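You operate a simulated robot arm through the tools that you are given. There is no shell and no other tool. Be economical: measure what you need, move in short steps, check, and stop when the job is done.

Carry out the task below with a simulated robot arm. There is one attempt and no reset: what you move stays moved.

JOB
Test the coupler in the cup at 30 kPa, vent, and switch off.
Fine: switch on, set the dial, shut the clamp, press the green button and wait for a lamp; the blue button vents; leave the clamp shut.

Only the result counts: the job must be done as asked and must still hold three seconds after the hand-in. Knocking over, shifting, dropping, spilling or breaking anything else fails it.

ROBOT AND FRAMES
A 6-joint arm with a two-finger parallel gripper, fixed in place. Base frame: the origin is at the foot of the arm, x ahead of it, y to its left, z up; the work surface is at about z = 0.8. Readings come in m, rad, newtons and seconds.
With the tool pointing down near the work surface it reaches from about 0.26 to 0.68 m from the base axis. Its first joint turns from -1.152 to 1.152 rad. Payload 2.9 kg.
The TCP is the grasp point between the finger pads, 0.03 m short of the fingertips. In the tool frame z runs along the fingers and y along their closing line. The gripper opens to 0.11 m. The fingers are 0.02 m wide and 0.01 m thick; the gripper's body (0.048 by 0.112 m) begins 0.055 m behind the TCP.
Orientation is told as [roll, pitch, yaw] about the base's x, y, z axes, in that order, counted from this pose: with the fingers straight down and closing along the base's y, the tool's x points along the base's -x, its y along +y and its z along -z.

CONTROLS
- The arm moves only by the tool step_arm. Its arguments are lists of equal length, an entry for each row: "offset": the shift along the base's x, y, z in units of 300 mm (1.0 is 300 mm), a list of three; "angular": the turn, a rotation vector about the base's x, y, z in units of 90 degrees (1.0 is 90 degrees), a list of three; "gripper": the finger opening in m, from 0 to 0.11. In form: {"offset": [[tx, ty, tz], ...], "angular": [[wx, wy, wz], ...], "gripper": [gripper, ...]}. A call has 1 to 8 rows; each row is the pose to reach, as a shift and turn from the pose commanded when the call began. A call with a number of a shift or a turn outside -1 to 1 is refused whole. Rows are played at 5 a second. More than 0.05 m and 0.15 rad between two rows, or a gripper value outside its range, and nothing of the call is played. A pose out of reach is approached as far as the arm can. The call stops where the force on the tool passes 40 N (or 10 N more than at its start, if that is more) or the arm is blocked; 0.2 s more then pass. Each finger travels about 0.108 m/s and halts on what it meets, pressing with about 23 N; the grip force reading is that of the motor and also rises with nothing between the fingers. The clock runs only during rows and for 0.2 s after the last one: add rows that repeat a pose to give the fingers time. The reply holds the time, the measured pose of the TCP, the force on the tool along the base axes, the opening and the grip force, in the units named above and with some noise, with the torque about the TCP (base axes, N m) and any sound that the robot's microphone picked up, and new pictures: "pictures" is both (left out), scene, wrist or none.
- Cameras (640 x 400 px; columns grow to the right, rows downward): "scene" is fixed at [0.0867, 0.449, 1.3872]; the picture's right is [-0.58, -0.81, 0.00], its down [-0.56, 0.40, -0.72] and it looks along [0.58, -0.42, -0.69] (base axes); focal length 218 px, centre (320, 200). "wrist" rides on the gripper at [0.072, 0.017, -0.103] in the tool frame; the picture's right is [-0.23, 0.97, 0.00], its down [-0.76, -0.18, -0.62] and it looks along [-0.61, -0.14, 0.78] (tool axes); focal length 222 px, centre (320, 200). There is no depth. A picture from a camera that has moved, and an enlarged one, comes with that camera's place and axes in the base frame and with its lens. The place of the scene camera against the robot may be out by one fixed shift of up to 0.018 m in any direction.
- enlarge(camera, box): a new picture of the part [left, top, right, bottom] of that camera's present view, enlarged. No time passes.
- job_done(): hands the job in; it is judged then, once.

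Go step by step. Nothing tells you positions but the pictures and the camera data: compare them with the known pose of the tool, close in by small moves and look again before you grip or let go. The budget is 120 turns and 200 pictures, counting those below and the enlarged ones. Unless the task says otherwise, let go and move clear before handing in, and close with one line.

The tools are called after "Emit:" as a command line: name --argument value ..., lists and objects as JSON in quotes. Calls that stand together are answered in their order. step_arm: Moves the arm, as the interface text tells. Its arguments: {"type":"object","properties":{"offset":{"type":"array","items":{"type":"array","items":{"type":"number"}}},"angular":{"type":"array","items":{"type":"array","items":{"type":"number"}}},"gripper":{"type":"array","items":{"type":"number"}},"pictures":{"type":"string","enum":["both","scene","wrist","none"]}},"required":["offset","angular","gripper"]} The other tools are called the same way: enlarge (camera, box) takes an enlarged picture of a part of a camera's view; job_done () hands the job in.

At the start:

```text
t: 0.0
position: [0.4848, -0.0963, 1.1587]
ee_rot: [0.0, 0.0, 0.002]
force: [0.3, 0.2, -0.2]
torque: [-0.03, -0.02, 0.02]
opening: 0.1099
gripper_force: 0.1
```

scene: 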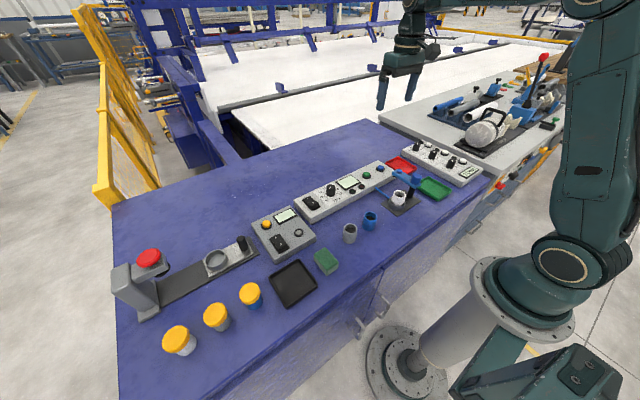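
wrist: 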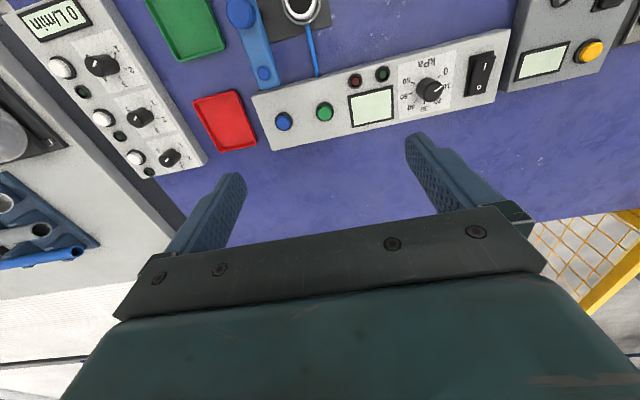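

I see a tester panel with a rocker switch, a kPa dial, a display, green and blue buttons, and a cup with a clamp lever beside it. I'll enlarge both views to find them before moving.

Emit:
enlarge --camera "wrist" --box '[220, 0, 540, 200]'

Emit:
enlarge --camera "scene" --box '[280, 130, 480, 255]'

```text
2.00 times, centred on (380, 100) of wrist
camera zoom: at [0.4116, -0.0788, 1.2622], right [0.23, 0.97, 0.0], down [0.76, -0.18, 0.62], along [0.61, -0.14, -0.78], focal length 444 px, centre (200, 400)
```

zoom: 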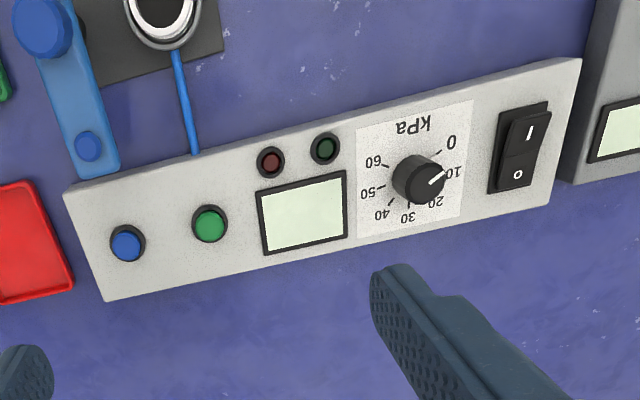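

```text
3.20 times, centred on (380, 192) of scene
camera zoom: at [0.0867, 0.449, 1.3872], right [-0.58, -0.81, 0.0], down [-0.56, 0.4, -0.72], along [0.58, -0.42, -0.69], focal length 698 px, centre (128, 224)
```

zoom: 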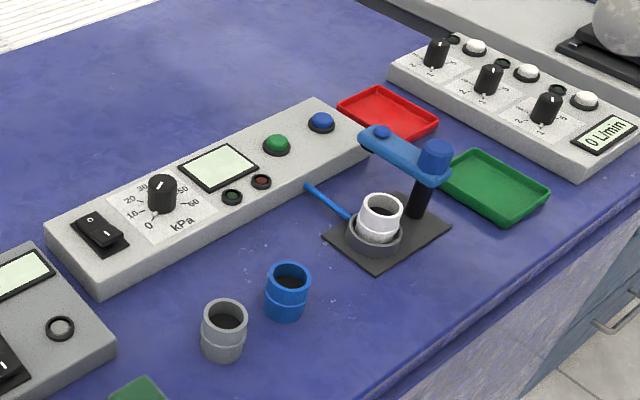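

The panel runs along y at about x≈0.54: switch y≈0.17, dial y≈0.08, green y≈-0.10, blue y≈-0.18. The clamp post is near (0.38,-0.17) with the cup near (0.39,-0.10). I'll move closer above the switch and dial with the fingers closed.

Emit:
step_arm --offset '[[0.008, 0.0875, -0.0625], [0.016, 0.175, -0.125], [0.024, 0.2625, -0.1875], [0.032, 0.35, -0.25], [0.04, 0.4375, -0.3125], [0.048, 0.525, -0.375], [0.056, 0.6125, -0.4375], [0.064, 0.7, -0.5]]' --angular '[[0, 0, 0], [0, 0, 0], [0, 0, 0], [0, 0, 0], [0, 0, 0], [0, 0, 0], [0, 0, 0], [0, 0, 0]]' --gripper '[0.08, 0.06, 0.04, 0.02, 0.0, 0, 0, 0]'

```text
t: 1.8
position: [0.5049, 0.113, 1.0095]
ee_rot: [-0.001, -0.001, 0.0]
force: [-0.6, 0.4, 0.4]
torque: [-0.02, -0.03, 0.0]
opening: 0.0002
gripper_force: 23.3
camera wrist: at [0.4309, 0.1297, 1.1117], right [0.23, 0.97, 0.0], down [0.76, -0.18, 0.62], along [0.61, -0.14, -0.78], focal length 222 px, centre (320, 200)
```

scene: 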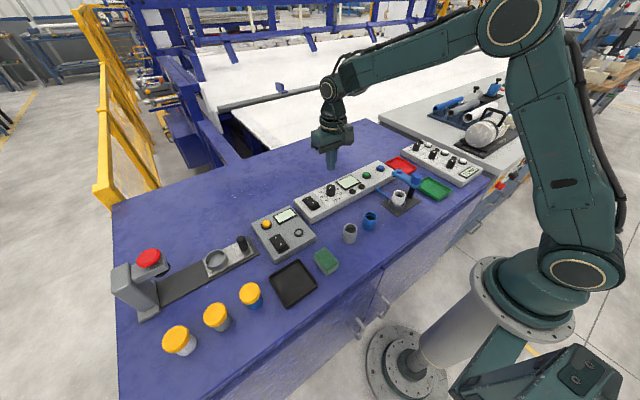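
wrist: 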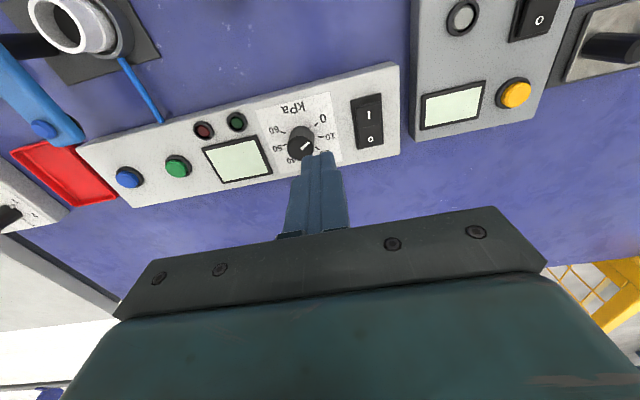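

Emit:
enlarge --camera "wrist" --box '[240, 75, 400, 175]'

Emit:
enlarge --camera "wrist" --box '[0, 0, 200, 125]'

```text
4.00 times, centred on (320, 125) of wrist
camera zoom: at [0.4309, 0.1297, 1.1117], right [0.23, 0.97, 0.0], down [0.76, -0.18, 0.62], along [0.61, -0.14, -0.78], focal length 888 px, centre (320, 500)
```

zoom: 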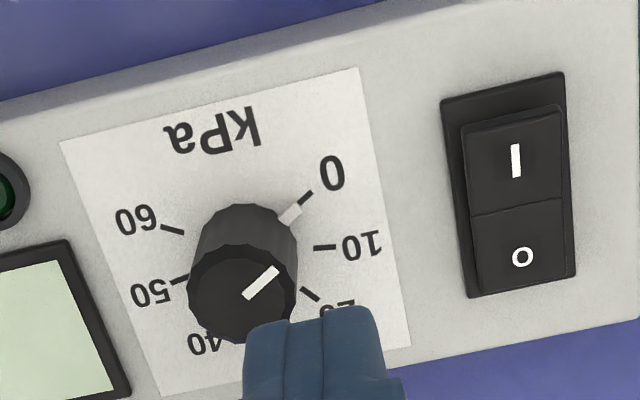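

```text
3.20 times, centred on (100, 62) of wrist
camera zoom: at [0.4309, 0.1297, 1.1117], right [0.23, 0.97, 0.0], down [0.76, -0.18, 0.62], along [0.61, -0.14, -0.78], focal length 711 px, centre (1024, 640)
```

zoom: 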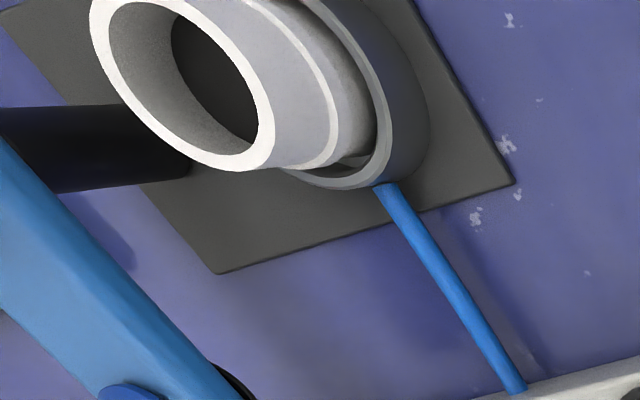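

The dial sits at 0 and its ticks are about 40° per 10 kPa, so 30 kPa is roughly a 120° clockwise turn. The switch's "I" half is near (0.525, 0.166, 0.853), so I'll hover the closed fingertips just above it.

Emit:
step_arm --offset '[[0.03, 0.09, -0.1], [0.063, 0.177, -0.2], [0.063, 0.177, -0.32], [0.063, 0.177, -0.34]]' --angular '[[0, 0, 0], [0, 0, 0], [0, 0, 0], [0, 0, 0]]' --gripper '[0, 0, 0, 0]' --pictures "wrist"

Emit:
enlarge --camera "scene" --box '[270, 140, 430, 240]'

```text
t: 2.8
position: [0.5202, 0.1663, 0.9072]
ee_rot: [0.0, 0.002, 0.0]
force: [1.0, 1.1, 0.1]
torque: [0.02, 0.04, 0.0]
opening: 0.0002
gripper_force: 22.6
camera wrist: at [0.448, 0.1841, 1.0107], right [0.23, 0.97, 0.0], down [0.76, -0.18, 0.62], along [0.61, -0.14, -0.78], focal length 222 px, centre (320, 200)
```

wrist: 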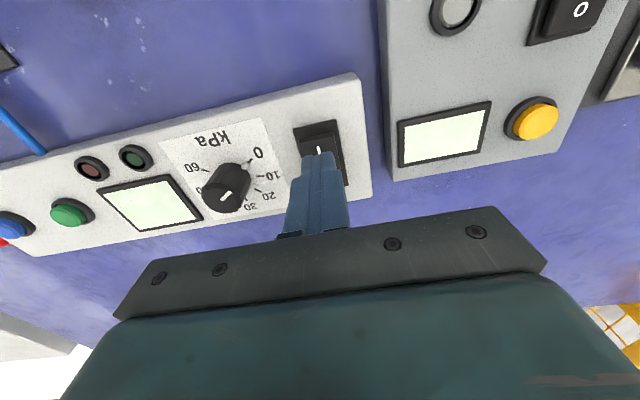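

```text
4.00 times, centred on (350, 190) of scene
camera zoom: at [0.0867, 0.4491, 1.3872], right [-0.58, -0.81, 0.0], down [-0.56, 0.4, -0.72], along [0.58, -0.42, -0.69], focal length 872 px, centre (200, 240)
```

zoom: 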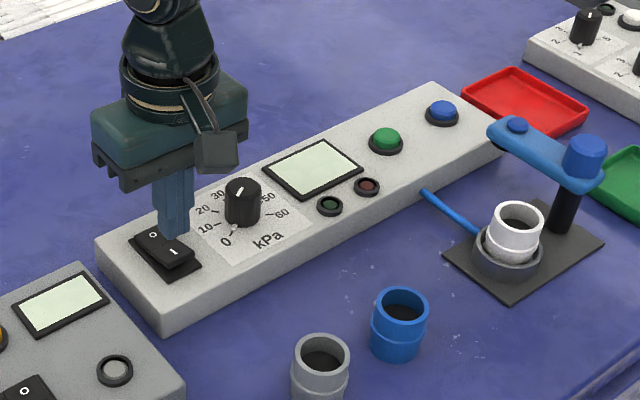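

The fingertips are above the "I" half. I'll press down in small steps.

Emit:
step_arm --offset '[[0, 0, -0.03], [0, 0, -0.06], [0, 0, -0.08], [0, 0, -0.095], [0, 0, -0.11]]' --angular '[[0, 0, 0], [0, 0, 0], [0, 0, 0], [0, 0, 0], [0, 0, 0]]' --gripper '[0, 0, 0, 0, 0]' --pictures "wrist"

Emit:
enlarge --camera "scene" --box '[270, 140, 430, 240]'

```text
t: 4.0
position: [0.5222, 0.1679, 0.8761]
ee_rot: [0.003, -0.002, 0.001]
force: [-13.2, -3.4, 31.3]
torque: [-0.13, 0.07, -0.02]
opening: 0.0
gripper_force: 23.4
camera wrist: at [0.4486, 0.1846, 0.9802], right [0.23, 0.97, 0.0], down [0.76, -0.18, 0.62], along [0.61, -0.14, -0.78], focal length 222 px, centre (320, 200)
```

wrist: 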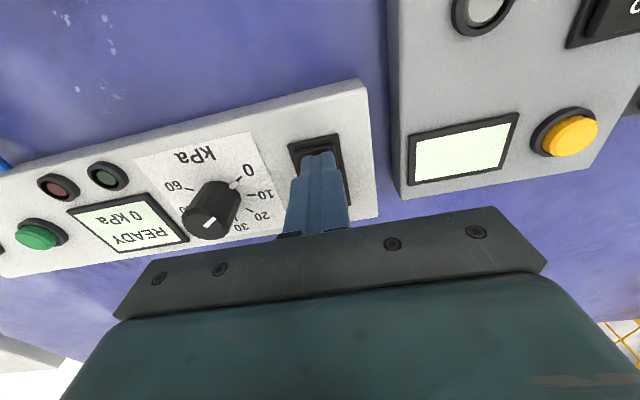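

```text
4.00 times, centred on (350, 190) of scene
camera zoom: at [0.0859, 0.4488, 1.3873], right [-0.58, -0.81, 0.0], down [-0.56, 0.4, -0.72], along [0.59, -0.42, -0.69], focal length 872 px, centre (200, 240)
```

zoom: 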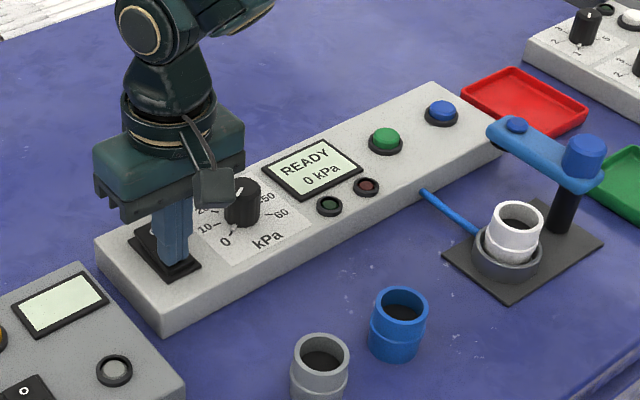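

The display is on and shows READY 0 kPa. Next I'll lift, move over the dial at about (0.538, 0.081), pre-turn the gripper +60° and open it.

Emit:
step_arm --offset '[[0, 0, 0.12], [0, 0, 0.24], [0.02, -0.1, 0.28], [0.04, -0.2, 0.28], [0.053, -0.288, 0.28], [0.053, -0.288, 0.28], [0.053, -0.288, 0.28], [0.053, -0.288, 0.28]]' --angular '[[0, 0, 0], [0, 0, 0.09], [0, 0, 0.18], [0, 0, 0.27], [0, 0, 0.36], [0, 0, 0.45], [0, 0, 0.54], [0, 0, 0.63]]' --gripper '[0, 0, 0, 0.03, 0.055, 0.06, 0.06, 0.06]'

```text
t: 5.8
position: [0.5385, 0.0796, 0.9564]
ee_rot: [-0.001, 0.002, 0.991]
force: [0.1, 0.2, 0.3]
torque: [0.02, 0.01, 0.04]
opening: 0.0599
gripper_force: 0.1
camera wrist: at [0.4838, 0.0294, 1.0607], right [-0.69, 0.72, 0.0], down [0.57, 0.54, 0.62], along [0.45, 0.43, -0.78], focal length 222 px, centre (320, 200)
```

scene: 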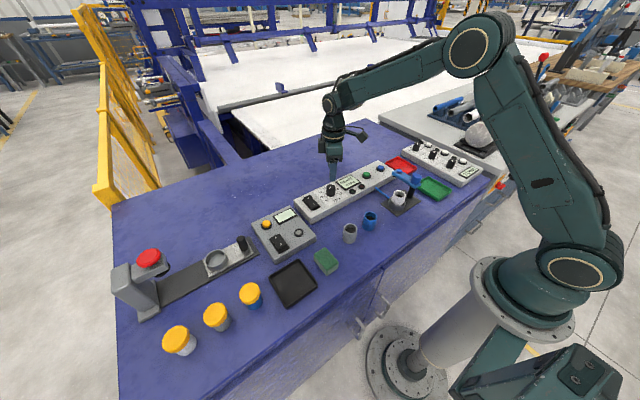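
wrist: 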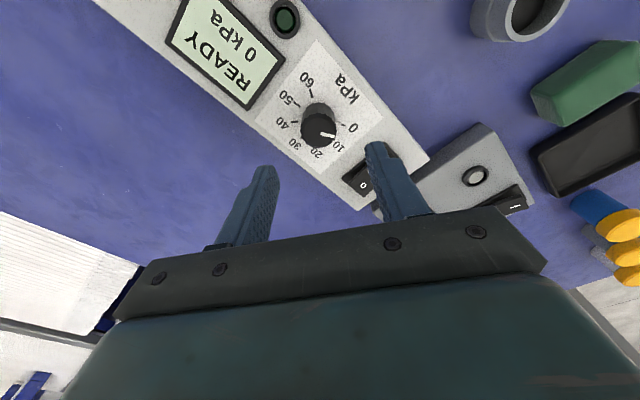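

The knob is centred at about (0.537, 0.080). I'll descend to just above it and check alignment.

Emit:
step_arm --offset '[[-0.004, 0.003, -0.1], [-0.004, 0.003, -0.18]]' --angular '[[0, 0, 0.03], [0, 0, 0.03]]' --gripper '[0.06, 0.06]' --pictures "wrist"

Emit:
enlarge --camera "scene" --box '[270, 140, 430, 240]'

```text
t: 6.4
position: [0.5373, 0.0797, 0.9017]
ee_rot: [-0.001, 0.001, 1.04]
force: [-0.6, -0.5, -0.2]
torque: [0.01, 0.01, 0.01]
opening: 0.0597
gripper_force: 0.0
camera wrist: at [0.4851, 0.0271, 1.0062], right [-0.72, 0.69, 0.0], down [0.54, 0.57, 0.62], along [0.43, 0.45, -0.78], focal length 222 px, centre (320, 200)
```

wrist: 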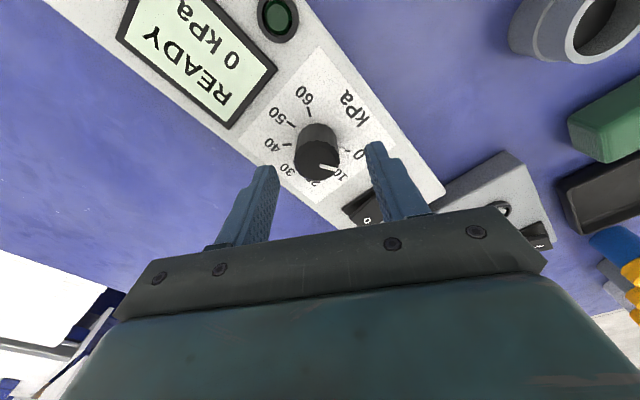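

```text
4.00 times, centred on (350, 190) of scene
camera zoom: at [0.0867, 0.449, 1.3872], right [-0.58, -0.81, 0.0], down [-0.56, 0.4, -0.72], along [0.58, -0.42, -0.69], focal length 872 px, centre (200, 240)
```

zoom: 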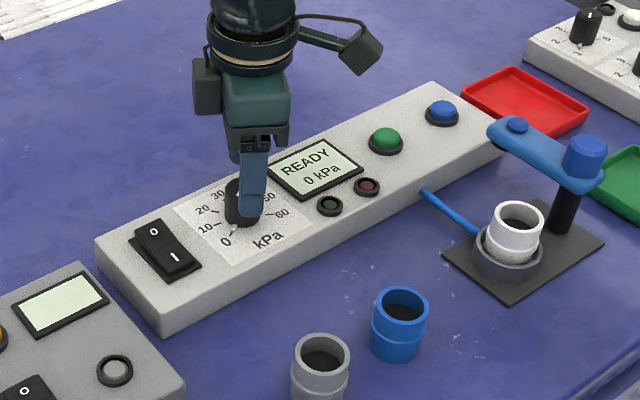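

Alignment looks good. I'll descend to z≈0.88 and close on the knob.

Emit:
step_arm --offset '[[0, 0, -0.04], [0, 0, -0.073], [0, 0, -0.073], [0, 0, -0.073], [0, 0, -0.073], [0, 0, -0.073]]' --angular '[[0, 0, 0], [0, 0, 0], [0, 0, 0], [0, 0, 0], [0, 0, 0], [0, 0, 0]]' --gripper '[0.06, 0.06, 0.03, 0.025, 0.02, 0.02]' --pictures "wrist"

```text
t: 7.8
position: [0.5404, 0.0788, 0.882]
ee_rot: [-0.004, -0.001, 1.032]
force: [25.0, -13.8, -4.6]
torque: [-0.36, -0.04, -0.18]
opening: 0.0315
gripper_force: 45.5
camera wrist: at [0.4862, 0.0261, 0.9853], right [-0.72, 0.69, 0.0], down [0.54, 0.56, 0.63], along [0.44, 0.45, -0.78], focal length 222 px, centre (320, 200)
```

wrist: 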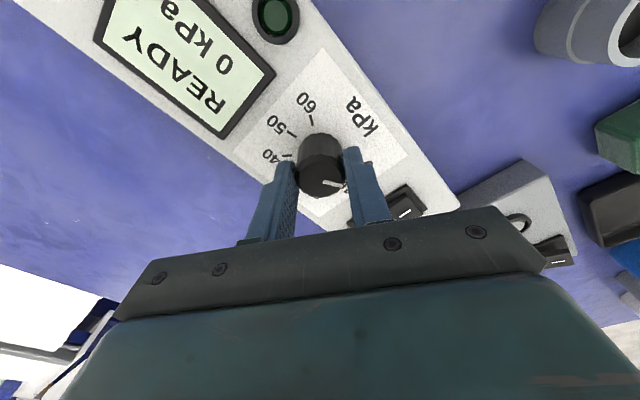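

The knob is gripped, with a slight centring error shown by the side force. I'll recentre, then turn -60° and check the pointer.

Emit:
step_arm --offset '[[0.014, -0.007, 0], [0.014, -0.007, 0], [0.014, -0.007, 0], [0.014, -0.007, 0], [0.014, -0.007, 0], [0.014, -0.007, 0], [0.014, -0.007, 0], [0.014, -0.007, 0]]' --angular '[[0, 0, 0], [0, 0, -0.09], [0, 0, -0.18], [0, 0, -0.27], [0, 0, -0.36], [0, 0, -0.45], [0, 0, -0.54], [0, 0, -0.63]]' --gripper '[0.02, 0.02, 0.02, 0.02, 0.02, 0.02, 0.02, 0.02]' --pictures "wrist"

Emit:
enlarge --camera "scene" --box '[270, 140, 430, 240]'

```text
t: 9.6
position: [0.5386, 0.0802, 0.882]
ee_rot: [0.001, 0.008, 0.046]
force: [-20.6, 2.9, 15.4]
torque: [0.08, 0.83, 0.01]
opening: 0.0311
gripper_force: 44.8
camera wrist: at [0.4666, 0.094, 0.9858], right [0.18, 0.98, 0.0], down [0.77, -0.14, 0.62], along [0.61, -0.11, -0.79], focal length 222 px, centre (320, 200)
```

wrist: 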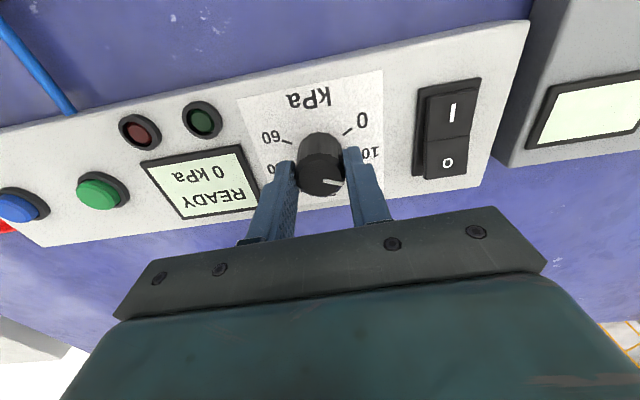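

```text
4.00 times, centred on (350, 190) of scene
camera zoom: at [0.086, 0.4491, 1.3872], right [-0.58, -0.81, 0.0], down [-0.56, 0.4, -0.72], along [0.58, -0.42, -0.69], focal length 872 px, centre (200, 240)
```

zoom: 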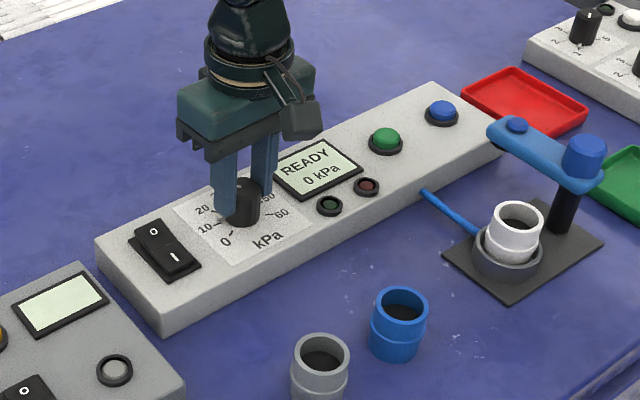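

The knob turns with the gripper, about 56° so far. I'll recentre in x slightly and turn the remaining 63°.

Emit:
step_arm --offset '[[-0.008, 0, 0], [-0.008, 0, 0], [-0.008, 0, 0], [-0.008, 0, 0], [-0.008, 0, 0], [-0.008, 0, 0], [-0.008, 0, 0], [-0.008, 0, 0]]' --angular '[[0, 0, -0.088], [0, 0, -0.176], [0, 0, -0.264], [0, 0, -0.352], [0, 0, -0.44], [0, 0, -0.528], [0, 0, -0.616], [0, 0, -0.704]]' --gripper '[0.02, 0.02, 0.02, 0.02, 0.02, 0.02, 0.02, 0.02]' --pictures "wrist"

Emit:
enlarge --camera "scene" --box '[290, 160, 370, 210]'

```text
t: 11.4
position: [0.5396, 0.0802, 0.8813]
ee_rot: [0.003, -0.001, -1.059]
force: [7.9, 15.3, -10.0]
torque: [-0.5, 0.04, 0.0]
opening: 0.0309
gripper_force: 44.9
camera wrist: at [0.5182, 0.152, 0.9852], right [0.96, 0.28, 0.0], down [0.22, -0.75, 0.62], along [0.17, -0.6, -0.78], focal length 222 px, centre (320, 200)
```

wrist: 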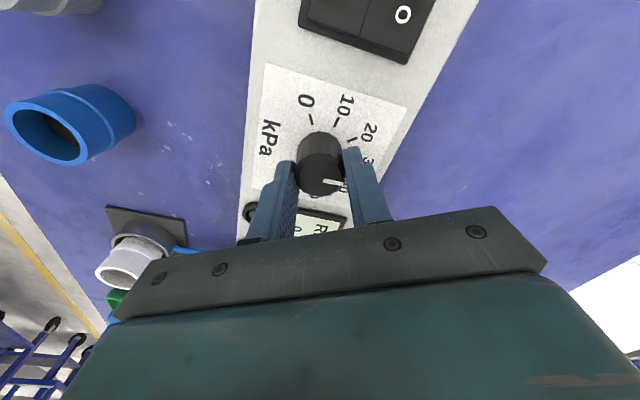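

```text
8.00 times, centred on (330, 185) of scene
camera zoom: at [0.0871, 0.4495, 1.387], right [-0.58, -0.81, 0.0], down [-0.56, 0.4, -0.72], along [0.58, -0.42, -0.69], focal length 1745 px, centre (240, 320)
```

zoom: 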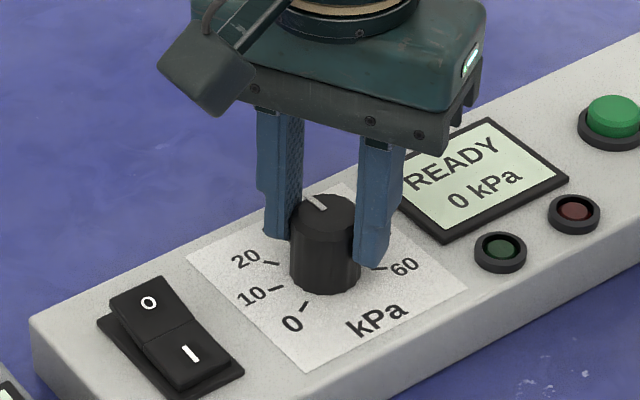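

The pointer now appears to point at about 30. I'll release, lift and check it.

Emit:
step_arm --offset '[[0, 0, 0], [0, 0, 0], [0, 0, 0.1], [0, 0, 0.22], [0, 0, 0.32]]' --angular '[[0, 0, 0], [0, 0, 0], [0, 0, 0], [0, 0, 0.09], [0, 0, 0.18]]' --gripper '[0.05, 0.06, 0.06, 0.06, 0.06]' --pictures "none"

Emit:
step_arm --offset '[[-0.05, 0, 0], [-0.05, 0, 0], [-0.05, 0, 0], [-0.05, 0, 0], [-0.05, 0, 0], [-0.05, 0, 0]]' --angular '[[0, 0, 0.09], [0, 0, 0.18], [0, 0, 0.27], [0, 0, 0.36], [0, 0, 0.45], [0, 0, 0.49]]' --gripper '[0.06, 0.04, 0.02, 0.0, 0.0, 0]' --pictures "wrist"

Emit:
enlarge --camera "scene" --box '[290, 160, 370, 210]'

Emit:
enlarge --camera "wrist" --box '[240, 80, 400, 180]'

```text
t: 12.6
position: [0.5408, 0.0789, 0.9765]
ee_rot: [0.001, 0.003, -0.774]
force: [0.0, -0.5, -0.5]
torque: [-0.01, 0.01, 0.0]
opening: 0.0601
gripper_force: 0.1
```

```text
t: 14.0
position: [0.5235, 0.0788, 0.9772]
ee_rot: [0.001, -0.001, -0.002]
force: [0.4, 1.0, 0.4]
torque: [0.01, 0.02, -0.01]
opening: 0.0
gripper_force: 23.2
camera wrist: at [0.4516, 0.0973, 1.0814], right [0.23, 0.97, 0.0], down [0.76, -0.18, 0.62], along [0.61, -0.14, -0.78], focal length 222 px, centre (320, 200)
```

wrist: 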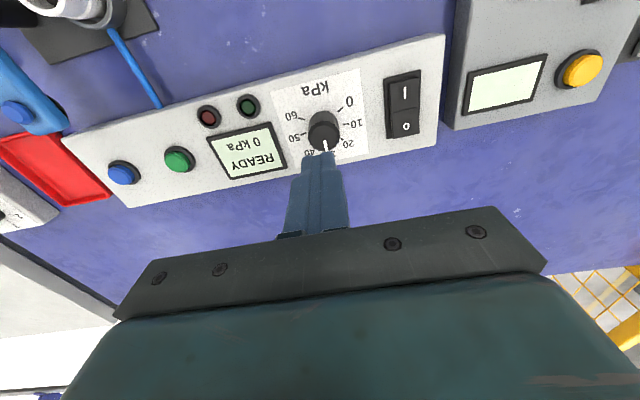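

```text
8.00 times, centred on (330, 185) of scene
camera zoom: at [0.0867, 0.449, 1.3872], right [-0.58, -0.81, 0.0], down [-0.56, 0.4, -0.72], along [0.58, -0.42, -0.69], focal length 1745 px, centre (240, 320)
```

zoom: 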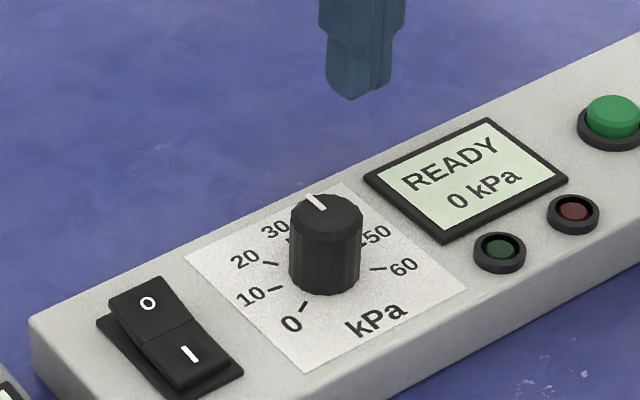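

```text
4.00 times, centred on (320, 130) of wrist
camera zoom: at [0.4516, 0.0973, 1.0814], right [0.23, 0.97, 0.0], down [0.76, -0.18, 0.62], along [0.61, -0.14, -0.78], focal length 888 px, centre (320, 480)
```

zoom: 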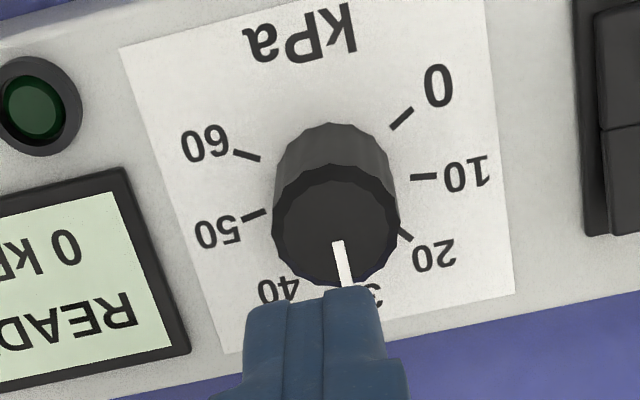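

The ticks confirm 40° per 10 kPa, and the pointer reads about 30, perhaps slightly over. I'll enlarge the knob for a finer measurement.

Emit:
enlarge --camera "scene" --box '[322, 180, 340, 191.25]'

Emit:
enlarge --camera "wrist" --box '[300, 115, 348, 145]'

```text
16.00 times, centred on (331, 186) of scene
camera zoom: at [0.0867, 0.449, 1.3872], right [-0.58, -0.81, 0.0], down [-0.56, 0.4, -0.72], along [0.58, -0.42, -0.69], focal length 3490 px, centre (144, 430)
```

zoom: 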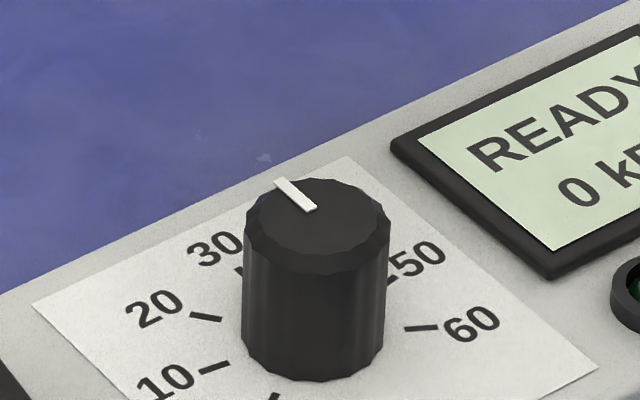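

```text
13.33 times, centred on (324, 130) of wrist
camera zoom: at [0.4516, 0.0973, 1.0814], right [0.23, 0.97, 0.0], down [0.76, -0.18, 0.62], along [0.61, -0.14, -0.78], focal length 2962 px, centre (267, 1133)
```

zoom: 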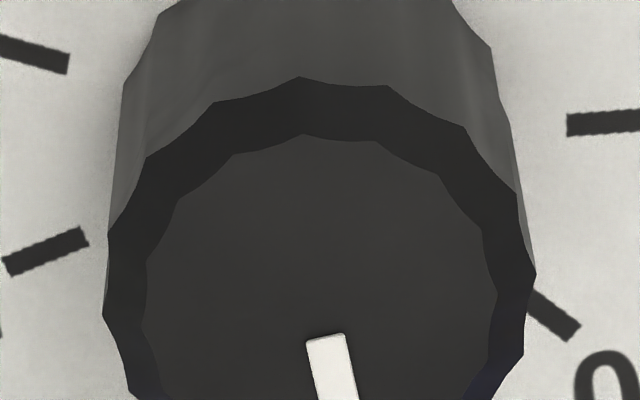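

The dial reads about 30 kPa within measurement error. Next is the clamp: I'll move toward its swing arm and look from closer.

Emit:
step_arm --offset '[[-0.04, -0.13, 0.04], [-0.08, -0.26, 0.08], [-0.12, -0.39, 0.12], [-0.16, -0.52, 0.16], [-0.2, -0.65, 0.2], [-0.24, -0.78, 0.2], [-0.28, -0.9, 0.2]]' --angular '[[0, 0, 0], [0, 0, 0], [0, 0, 0], [0, 0, 0], [0, 0, 0], [0, 0, 0], [0, 0, 0]]' --gripper '[0, 0, 0, 0, 0, 0, 0]' --pictures "wrist"

Emit:
enlarge --camera "scene" --box '[360, 150, 440, 220]'

```text
t: 15.6
position: [0.4394, -0.1906, 1.0375]
ee_rot: [0.0, 0.002, -0.006]
force: [0.1, -0.5, 0.2]
torque: [0.01, -0.03, -0.02]
opening: 0.0
gripper_force: 23.6
camera wrist: at [0.3673, -0.172, 1.1404], right [0.23, 0.97, 0.0], down [0.76, -0.18, 0.62], along [0.61, -0.14, -0.78], focal length 222 px, centre (320, 200)
```

wrist: 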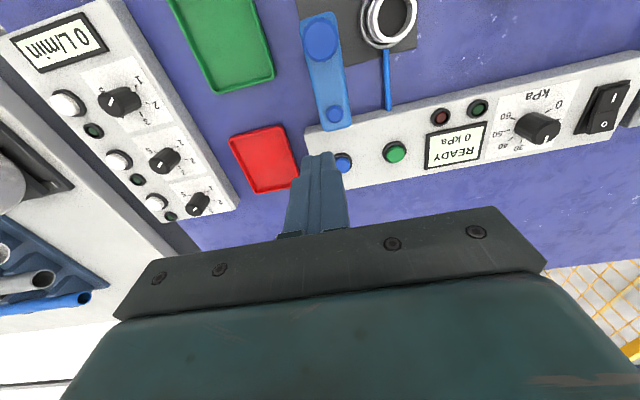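

```text
5.71 times, centred on (400, 185) of scene
camera zoom: at [0.0867, 0.4491, 1.3872], right [-0.58, -0.81, 0.0], down [-0.56, 0.4, -0.72], along [0.58, -0.42, -0.69], focal length 1246 px, centre (-137, 286)
```

zoom: 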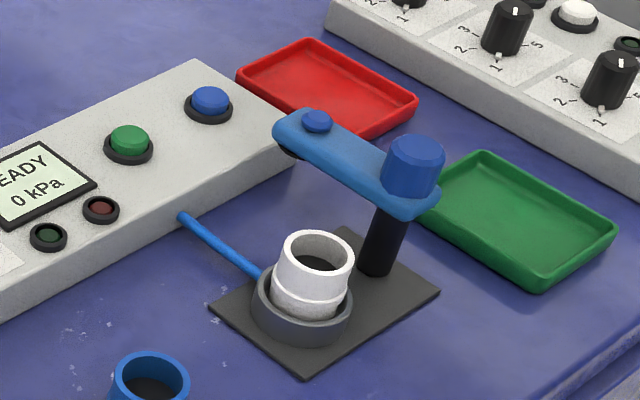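

The clamp pivot is at (0.379,-0.172) with its arm pointing +x at z≈0.86, and the cup is at about (0.385,-0.098). The arm must swing about 90° toward +y, so I'll lower the closed fingers on its -y side.

Emit:
step_arm --offset '[[-0.014, -0.06, -0.08], [-0.028, -0.125, -0.2], [-0.028, -0.125, -0.32], [-0.028, -0.125, -0.44], [-0.028, -0.125, -0.53], [-0.028, -0.125, -0.53]]' --angular '[[0, 0, 0], [0, 0, 0], [0, 0, 0], [0, 0, 0], [0, 0, 0], [0, 0, 0]]' --gripper '[0, 0, 0, 0, 0, 0]' --pictures "wrist"

Emit:
enlarge --camera "scene" --box '[340, 130, 460, 230]'

```text
t: 17.0
position: [0.4323, -0.2292, 0.8789]
ee_rot: [-0.001, 0.0, -0.006]
force: [-0.3, 0.2, -0.1]
torque: [0.03, 0.0, 0.0]
opening: 0.0
gripper_force: 22.8
camera wrist: at [0.3587, -0.2116, 0.9825], right [0.23, 0.97, 0.0], down [0.76, -0.18, 0.62], along [0.61, -0.14, -0.78], focal length 222 px, centre (320, 200)
```

wrist: 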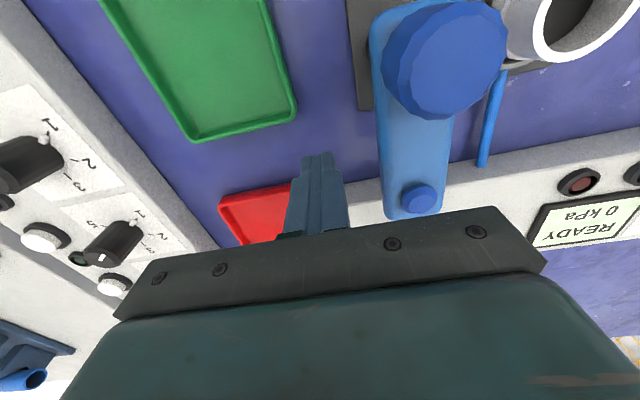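

```text
4.00 times, centred on (400, 180) of scene
camera zoom: at [0.0867, 0.449, 1.3872], right [-0.58, -0.81, 0.0], down [-0.56, 0.4, -0.72], along [0.58, -0.42, -0.69], focal length 872 px, centre (0, 280)
```

zoom: 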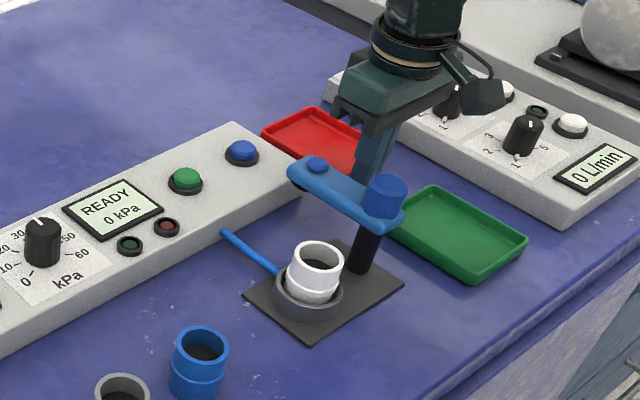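

The finger stands beside the arm on its -y side. I'll sweep along an arc to about 60°, then check.

Emit:
step_arm --offset '[[-0.004, 0.06, 0], [-0.004, 0.111, 0], [0.01, 0.158, 0], [0.012, 0.208, 0], [0.002, 0.257, 0], [-0.022, 0.301, 0]]' --angular '[[0, 0, 0], [0, 0, 0], [0, 0, 0], [0, 0, 0], [0, 0, 0], [0, 0, 0]]' --gripper '[0, 0, 0, 0, 0, 0]' --pictures "wrist"

Emit:
enlarge --camera "scene" --box '[340, 130, 460, 230]'

```text
t: 18.4
position: [0.4256, -0.1384, 0.8786]
ee_rot: [0.001, 0.001, -0.006]
force: [0.0, -0.4, 1.3]
torque: [0.01, -0.01, 0.01]
opening: 0.0
gripper_force: 22.7
camera wrist: at [0.3522, -0.12, 0.9822], right [0.23, 0.97, 0.0], down [0.76, -0.18, 0.62], along [0.61, -0.15, -0.78], focal length 222 px, centre (320, 200)
```

wrist: 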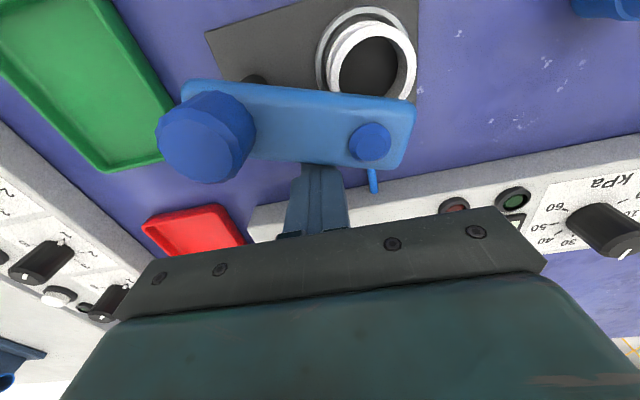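

```text
4.00 times, centred on (400, 180) of scene
camera zoom: at [0.0867, 0.449, 1.3872], right [-0.58, -0.81, 0.0], down [-0.56, 0.4, -0.72], along [0.58, -0.42, -0.69], focal length 872 px, centre (0, 280)
```

zoom: 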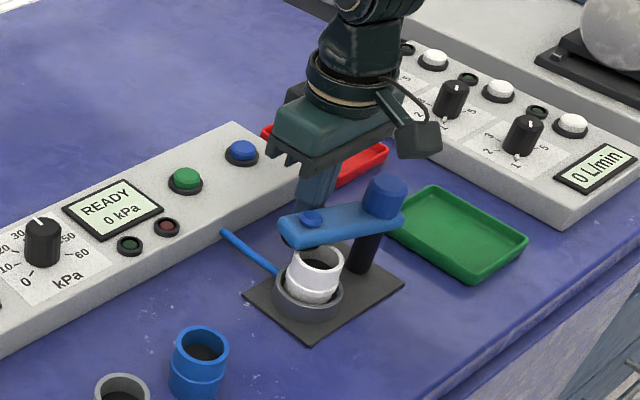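

The arm swings freely. I'll continue to about 90°, over the cup.

Emit:
step_arm --offset '[[-0.016, 0.018, 0], [-0.033, 0.034, 0], [-0.055, 0.049, 0], [-0.075, 0.061, 0], [-0.075, 0.061, 0]]' --angular '[[0, 0, 0], [0, 0, 0], [0, 0, 0], [0, 0, 0], [0, 0, 0]]' --gripper '[0, 0, 0, 0, 0]' --pictures "wrist"

Emit:
enlarge --camera "scene" --box '[340, 130, 460, 230]'

```text
t: 19.6
position: [0.409, -0.1206, 0.8786]
ee_rot: [-0.004, -0.014, -0.005]
force: [30.4, -7.9, -6.3]
torque: [0.01, -0.19, 0.16]
opening: 0.0
gripper_force: 23.2
camera wrist: at [0.3338, -0.1031, 0.9816], right [0.23, 0.97, 0.0], down [0.75, -0.18, 0.63], along [0.62, -0.15, -0.77], focal length 222 px, centre (320, 200)
```

wrist: 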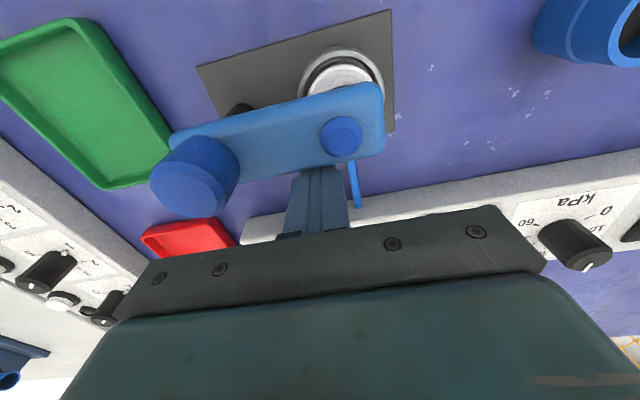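

```text
4.00 times, centred on (400, 180) of scene
camera zoom: at [0.0875, 0.4488, 1.3872], right [-0.58, -0.81, 0.0], down [-0.56, 0.4, -0.72], along [0.58, -0.42, -0.69], focal length 872 px, centre (0, 280)
```

zoom: 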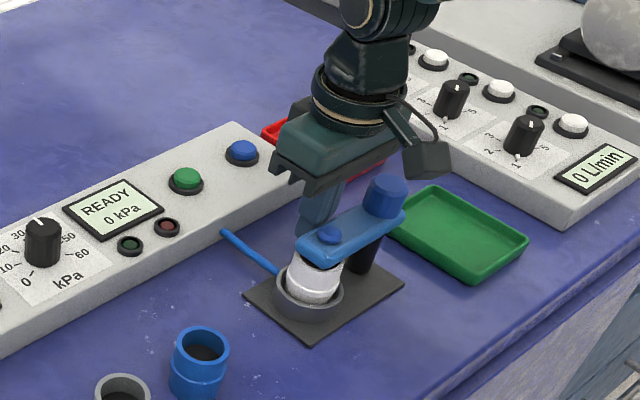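

The arm met its stop with its pad over the cup at about (0.381,-0.104). I'll back off in +x, lift clear and look.

Emit:
step_arm --offset '[[0.08, 0, 0], [0.16, 0, 0.05], [0.2, 0, 0.15], [0.25, 0, 0.25]]' --angular '[[0, 0, 0], [0, 0, 0], [0, 0, 0], [0, 0, 0]]' --gripper '[0, 0, 0, 0]' --pictures "wrist"

Emit:
enlarge --camera "scene" --box '[340, 130, 460, 230]'

```text
t: 20.6
position: [0.4772, -0.1182, 0.9521]
ee_rot: [-0.001, 0.001, -0.005]
force: [-0.5, -0.1, 0.0]
torque: [0.01, -0.02, -0.02]
opening: 0.0001
gripper_force: 23.2
camera wrist: at [0.405, -0.1018, 1.0557], right [0.23, 0.97, 0.0], down [0.76, -0.18, 0.62], along [0.6, -0.14, -0.78], focal length 222 px, centre (320, 200)
```

wrist: 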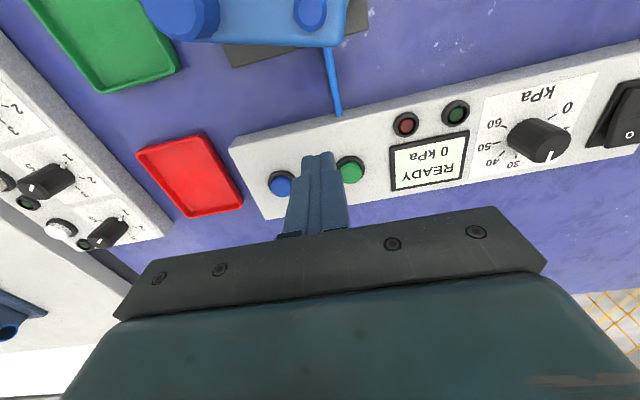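

```text
4.00 times, centred on (400, 180) of scene
camera zoom: at [0.0867, 0.4491, 1.3872], right [-0.58, -0.81, 0.0], down [-0.56, 0.4, -0.72], along [0.58, -0.42, -0.69], focal length 872 px, centre (0, 280)
```

zoom: 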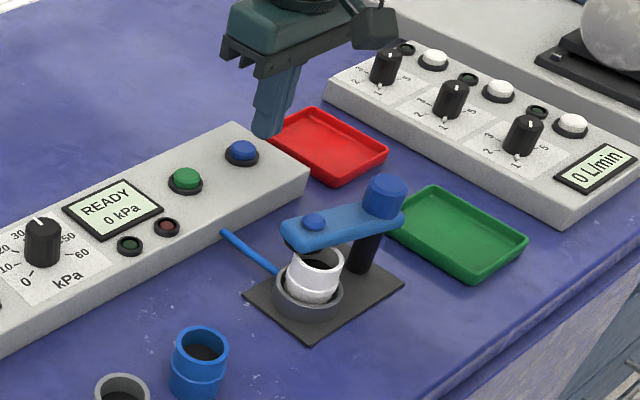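

After I backed off, the arm sprang back to about 75°, so it isn't seated yet. I'll push again near its end for more leverage, listening for a click and retracting gently.

Emit:
step_arm --offset '[[-0.05, 0.02, 0], [-0.1, 0.043, 0], [-0.1, 0.043, -0.12], [-0.1, 0.043, -0.245], [-0.1, 0.043, -0.245]]' --angular '[[0, 0, 0], [0, 0, 0], [0, 0, 0], [0, 0, 0], [0, 0, 0]]' --gripper '[0, 0, 0, 0, 0]' --pictures "wrist"

Emit:
enlarge --camera "scene" --box '[370, 160, 430, 210]'

```text
t: 21.8
position: [0.4487, -0.1054, 0.8791]
ee_rot: [0.001, 0.001, -0.006]
force: [-0.8, -0.2, -0.5]
torque: [0.01, 0.01, 0.02]
opening: 0.0
gripper_force: 22.9
camera wrist: at [0.375, -0.0881, 0.9833], right [0.23, 0.97, 0.0], down [0.76, -0.18, 0.62], along [0.61, -0.15, -0.78], focal length 222 px, centre (320, 200)
```

wrist: 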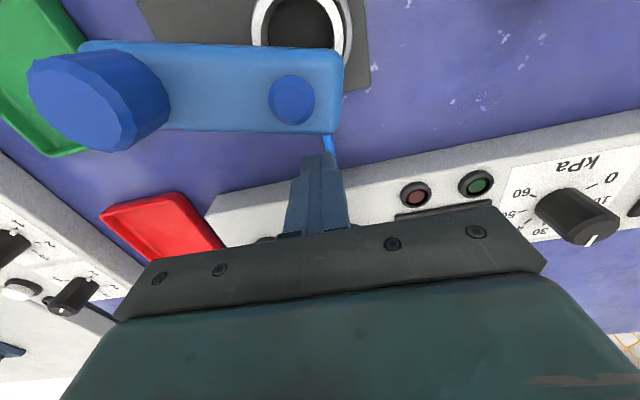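

```text
8.00 times, centred on (400, 185) of scene
camera zoom: at [0.0867, 0.449, 1.3872], right [-0.58, -0.81, 0.0], down [-0.56, 0.4, -0.72], along [0.58, -0.42, -0.69], focal length 1745 px, centre (-320, 320)
```

zoom: 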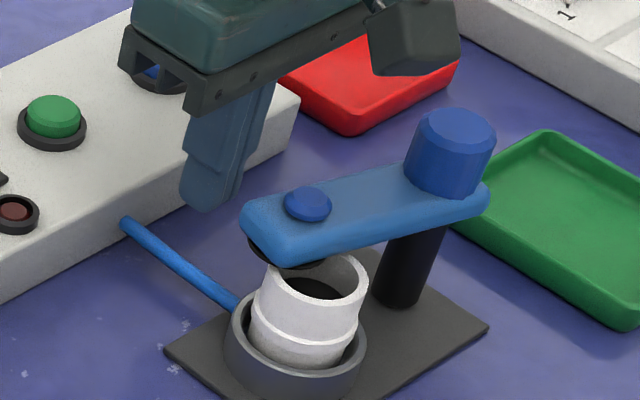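

I'll push slowly in -x.

Emit:
step_arm --offset '[[-0.05, 0, 0], [-0.09, 0, 0], [-0.11, 0, 0], [-0.125, 0, 0], [-0.14, 0, 0], [-0.15, 0, 0], [-0.16, 0, 0], [-0.17, 0, 0]]' --angular '[[0, 0, 0], [0, 0, 0], [0, 0, 0], [0, 0, 0], [0, 0, 0], [0, 0, 0], [0, 0, 0], [0, 0, 0]]' --gripper '[0, 0, 0, 0, 0, 0, 0, 0]' --pictures "wrist"

Emit:
enlarge --camera "scene" --box '[370, 160, 430, 210]'

```text
t: 23.4
position: [0.4082, -0.1057, 0.8807]
ee_rot: [-0.002, -0.023, -0.003]
force: [4.1, 0.2, -0.8]
torque: [0.01, -0.06, 0.0]
opening: 0.0002
gripper_force: 22.7
stopped in row 7: the force on the tool passed its limit at 44 N (the readings are from after the stop); the commanded pose is now the measured one
camera wrist: at [0.3329, -0.0887, 0.9838], right [0.23, 0.97, 0.0], down [0.75, -0.18, 0.64], along [0.62, -0.14, -0.77], focal length 222 px, centre (320, 200)
```

wrist: 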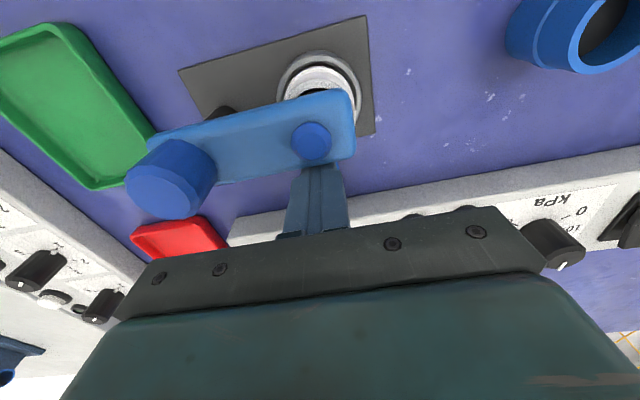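

```text
8.00 times, centred on (400, 185) of scene
camera zoom: at [0.0868, 0.449, 1.3872], right [-0.58, -0.81, 0.0], down [-0.56, 0.4, -0.72], along [0.58, -0.42, -0.69], focal length 1745 px, centre (-320, 320)
```

zoom: 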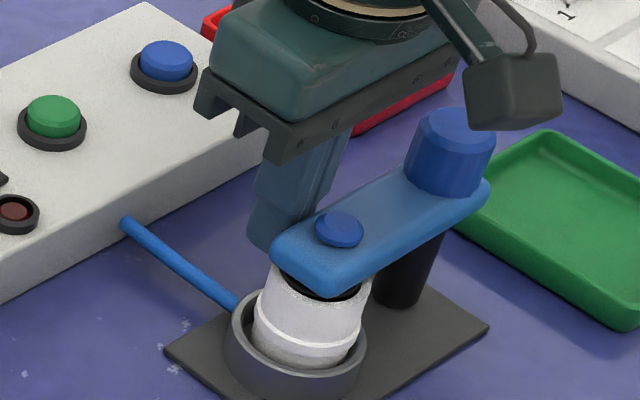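

It's at a hard stop with the pad over the coupler and no residual spring force. I'll retract very slowly to see whether it stays.

Emit:
step_arm --offset '[[0.003, 0, 0], [0.006, 0, 0], [0.01, 0, 0], [0.015, 0, 0], [0.025, 0, 0], [0.04, 0, 0], [0.06, 0, 0]]' --angular '[[0, 0, 0], [0, 0, 0], [0, 0, 0], [0, 0, 0], [0, 0, 0], [0, 0, 0], [0, 0, 0]]' --gripper '[0, 0, 0, 0, 0, 0, 0]' --pictures "wrist"

Emit:
enlarge --camera "scene" --box '[370, 160, 430, 210]'

```text
t: 25.0
position: [0.4258, -0.1065, 0.8825]
ee_rot: [-0.003, -0.018, -0.002]
force: [-0.5, -0.2, -0.1]
torque: [0.0, 0.05, 0.05]
opening: 0.0
gripper_force: 22.7
camera wrist: at [0.3505, -0.0887, 0.984], right [0.23, 0.97, 0.0], down [0.75, -0.18, 0.64], along [0.62, -0.14, -0.77], focal length 222 px, centre (320, 200)
```

wrist: 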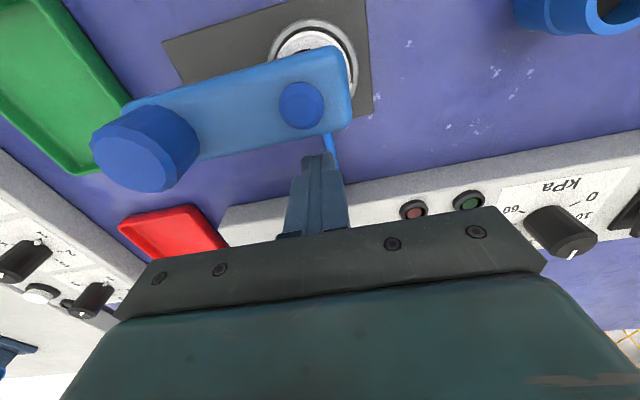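

```text
8.00 times, centred on (400, 185) of scene
camera zoom: at [0.0867, 0.449, 1.3872], right [-0.58, -0.81, 0.0], down [-0.56, 0.4, -0.72], along [0.58, -0.42, -0.69], focal length 1745 px, centre (-320, 320)
```

zoom: 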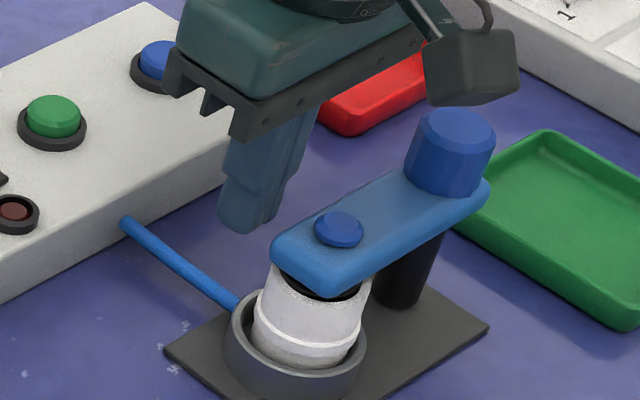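

The arm now stays shut over the coupler. Next I'll lift and hover above the green button at about (0.534,-0.098).

Emit:
step_arm --offset '[[0.03, 0, 0.1], [0.08, 0.01, 0.23], [0.2, 0.02, 0.23], [0.3, 0.028, 0.2], [0.361, 0.028, 0.15], [0.361, 0.028, 0.1]]' --angular '[[0, 0, 0], [0, 0.0115, 0], [0, 0.0115, 0], [0, 0.0115, 0], [0, 0.0115, 0], [0, 0.0115, 0]]' --gripper '[0, 0, 0, 0, 0, 0]' --pictures "wrist"

Emit:
enlarge --camera "scene" --box '[320, 140, 440, 220]'

```text
t: 26.4
position: [0.5345, -0.0977, 0.9122]
ee_rot: [-0.001, -0.001, -0.002]
force: [-0.1, 0.5, -0.2]
torque: [0.04, -0.01, 0.01]
opening: 0.0
gripper_force: 23.2
camera wrist: at [0.4607, -0.0802, 1.0157], right [0.23, 0.97, 0.0], down [0.76, -0.18, 0.63], along [0.61, -0.14, -0.78], focal length 222 px, centre (320, 200)
```

wrist: 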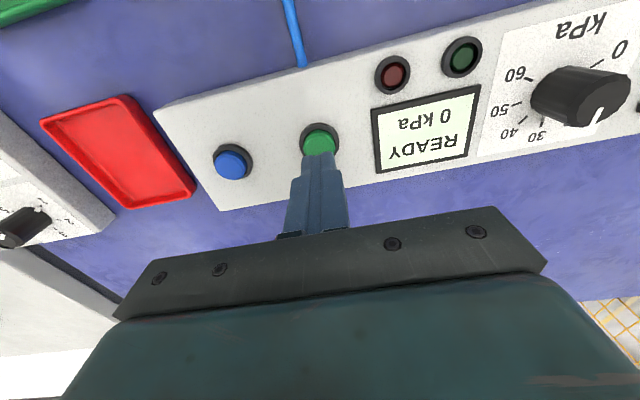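

```text
5.00 times, centred on (380, 180) of scene
camera zoom: at [0.0867, 0.4491, 1.3872], right [-0.58, -0.81, 0.0], down [-0.56, 0.4, -0.72], along [0.58, -0.42, -0.69], focal length 1090 px, centre (20, 300)
```

zoom: 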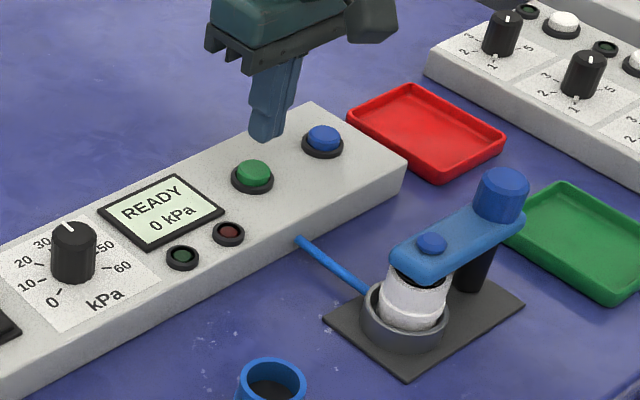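

The fingers are above the green button, so I'll press it.

Emit:
step_arm --offset '[[-0.01, 0.002, -0.04], [-0.01, 0.002, -0.07], [-0.01, 0.002, -0.085], [-0.01, 0.002, -0.1], [-0.01, 0.002, -0.115], [-0.01, 0.002, -0.06]]' --angular '[[0, 0, 0], [0, 0, 0], [0, 0, 0], [0, 0, 0], [0, 0, 0], [0, 0, 0]]' --gripper '[0, 0, 0, 0, 0, 0]' --pictures "wrist"

Emit:
enlarge --camera "scene" --box '[320, 140, 440, 220]'

```text
t: 27.8
position: [0.5295, -0.099, 0.8945]
ee_rot: [-0.003, -0.001, -0.003]
force: [0.3, -1.1, 0.2]
torque: [-0.01, -0.01, -0.01]
opening: 0.0002
gripper_force: 23.0
camera wrist: at [0.4571, -0.0805, 0.998], right [0.23, 0.97, 0.0], down [0.76, -0.18, 0.63], along [0.61, -0.14, -0.78], focal length 222 px, centre (320, 200)
```

wrist: 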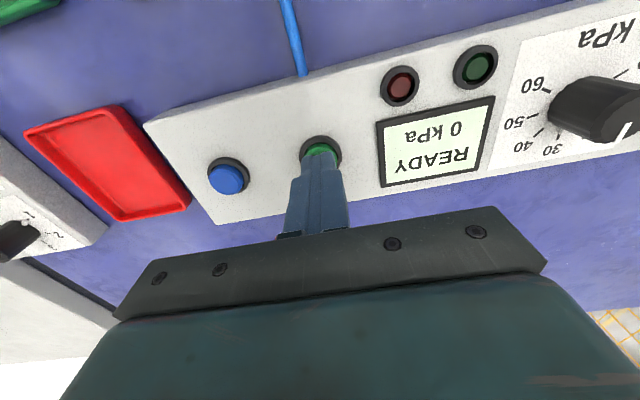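

```text
5.00 times, centred on (380, 180) of scene
camera zoom: at [0.0867, 0.449, 1.3872], right [-0.58, -0.81, 0.0], down [-0.56, 0.4, -0.72], along [0.58, -0.42, -0.69], focal length 1090 px, centre (20, 300)
```

zoom: 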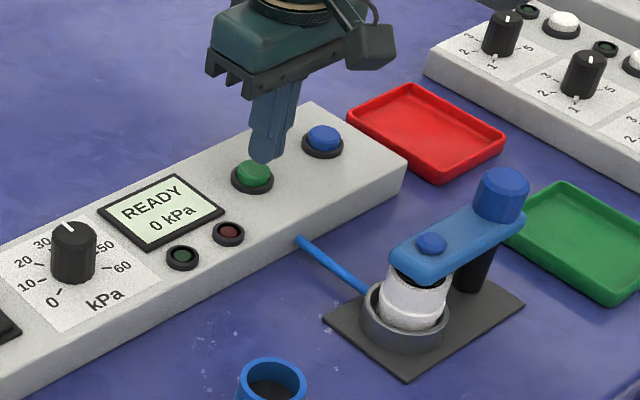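

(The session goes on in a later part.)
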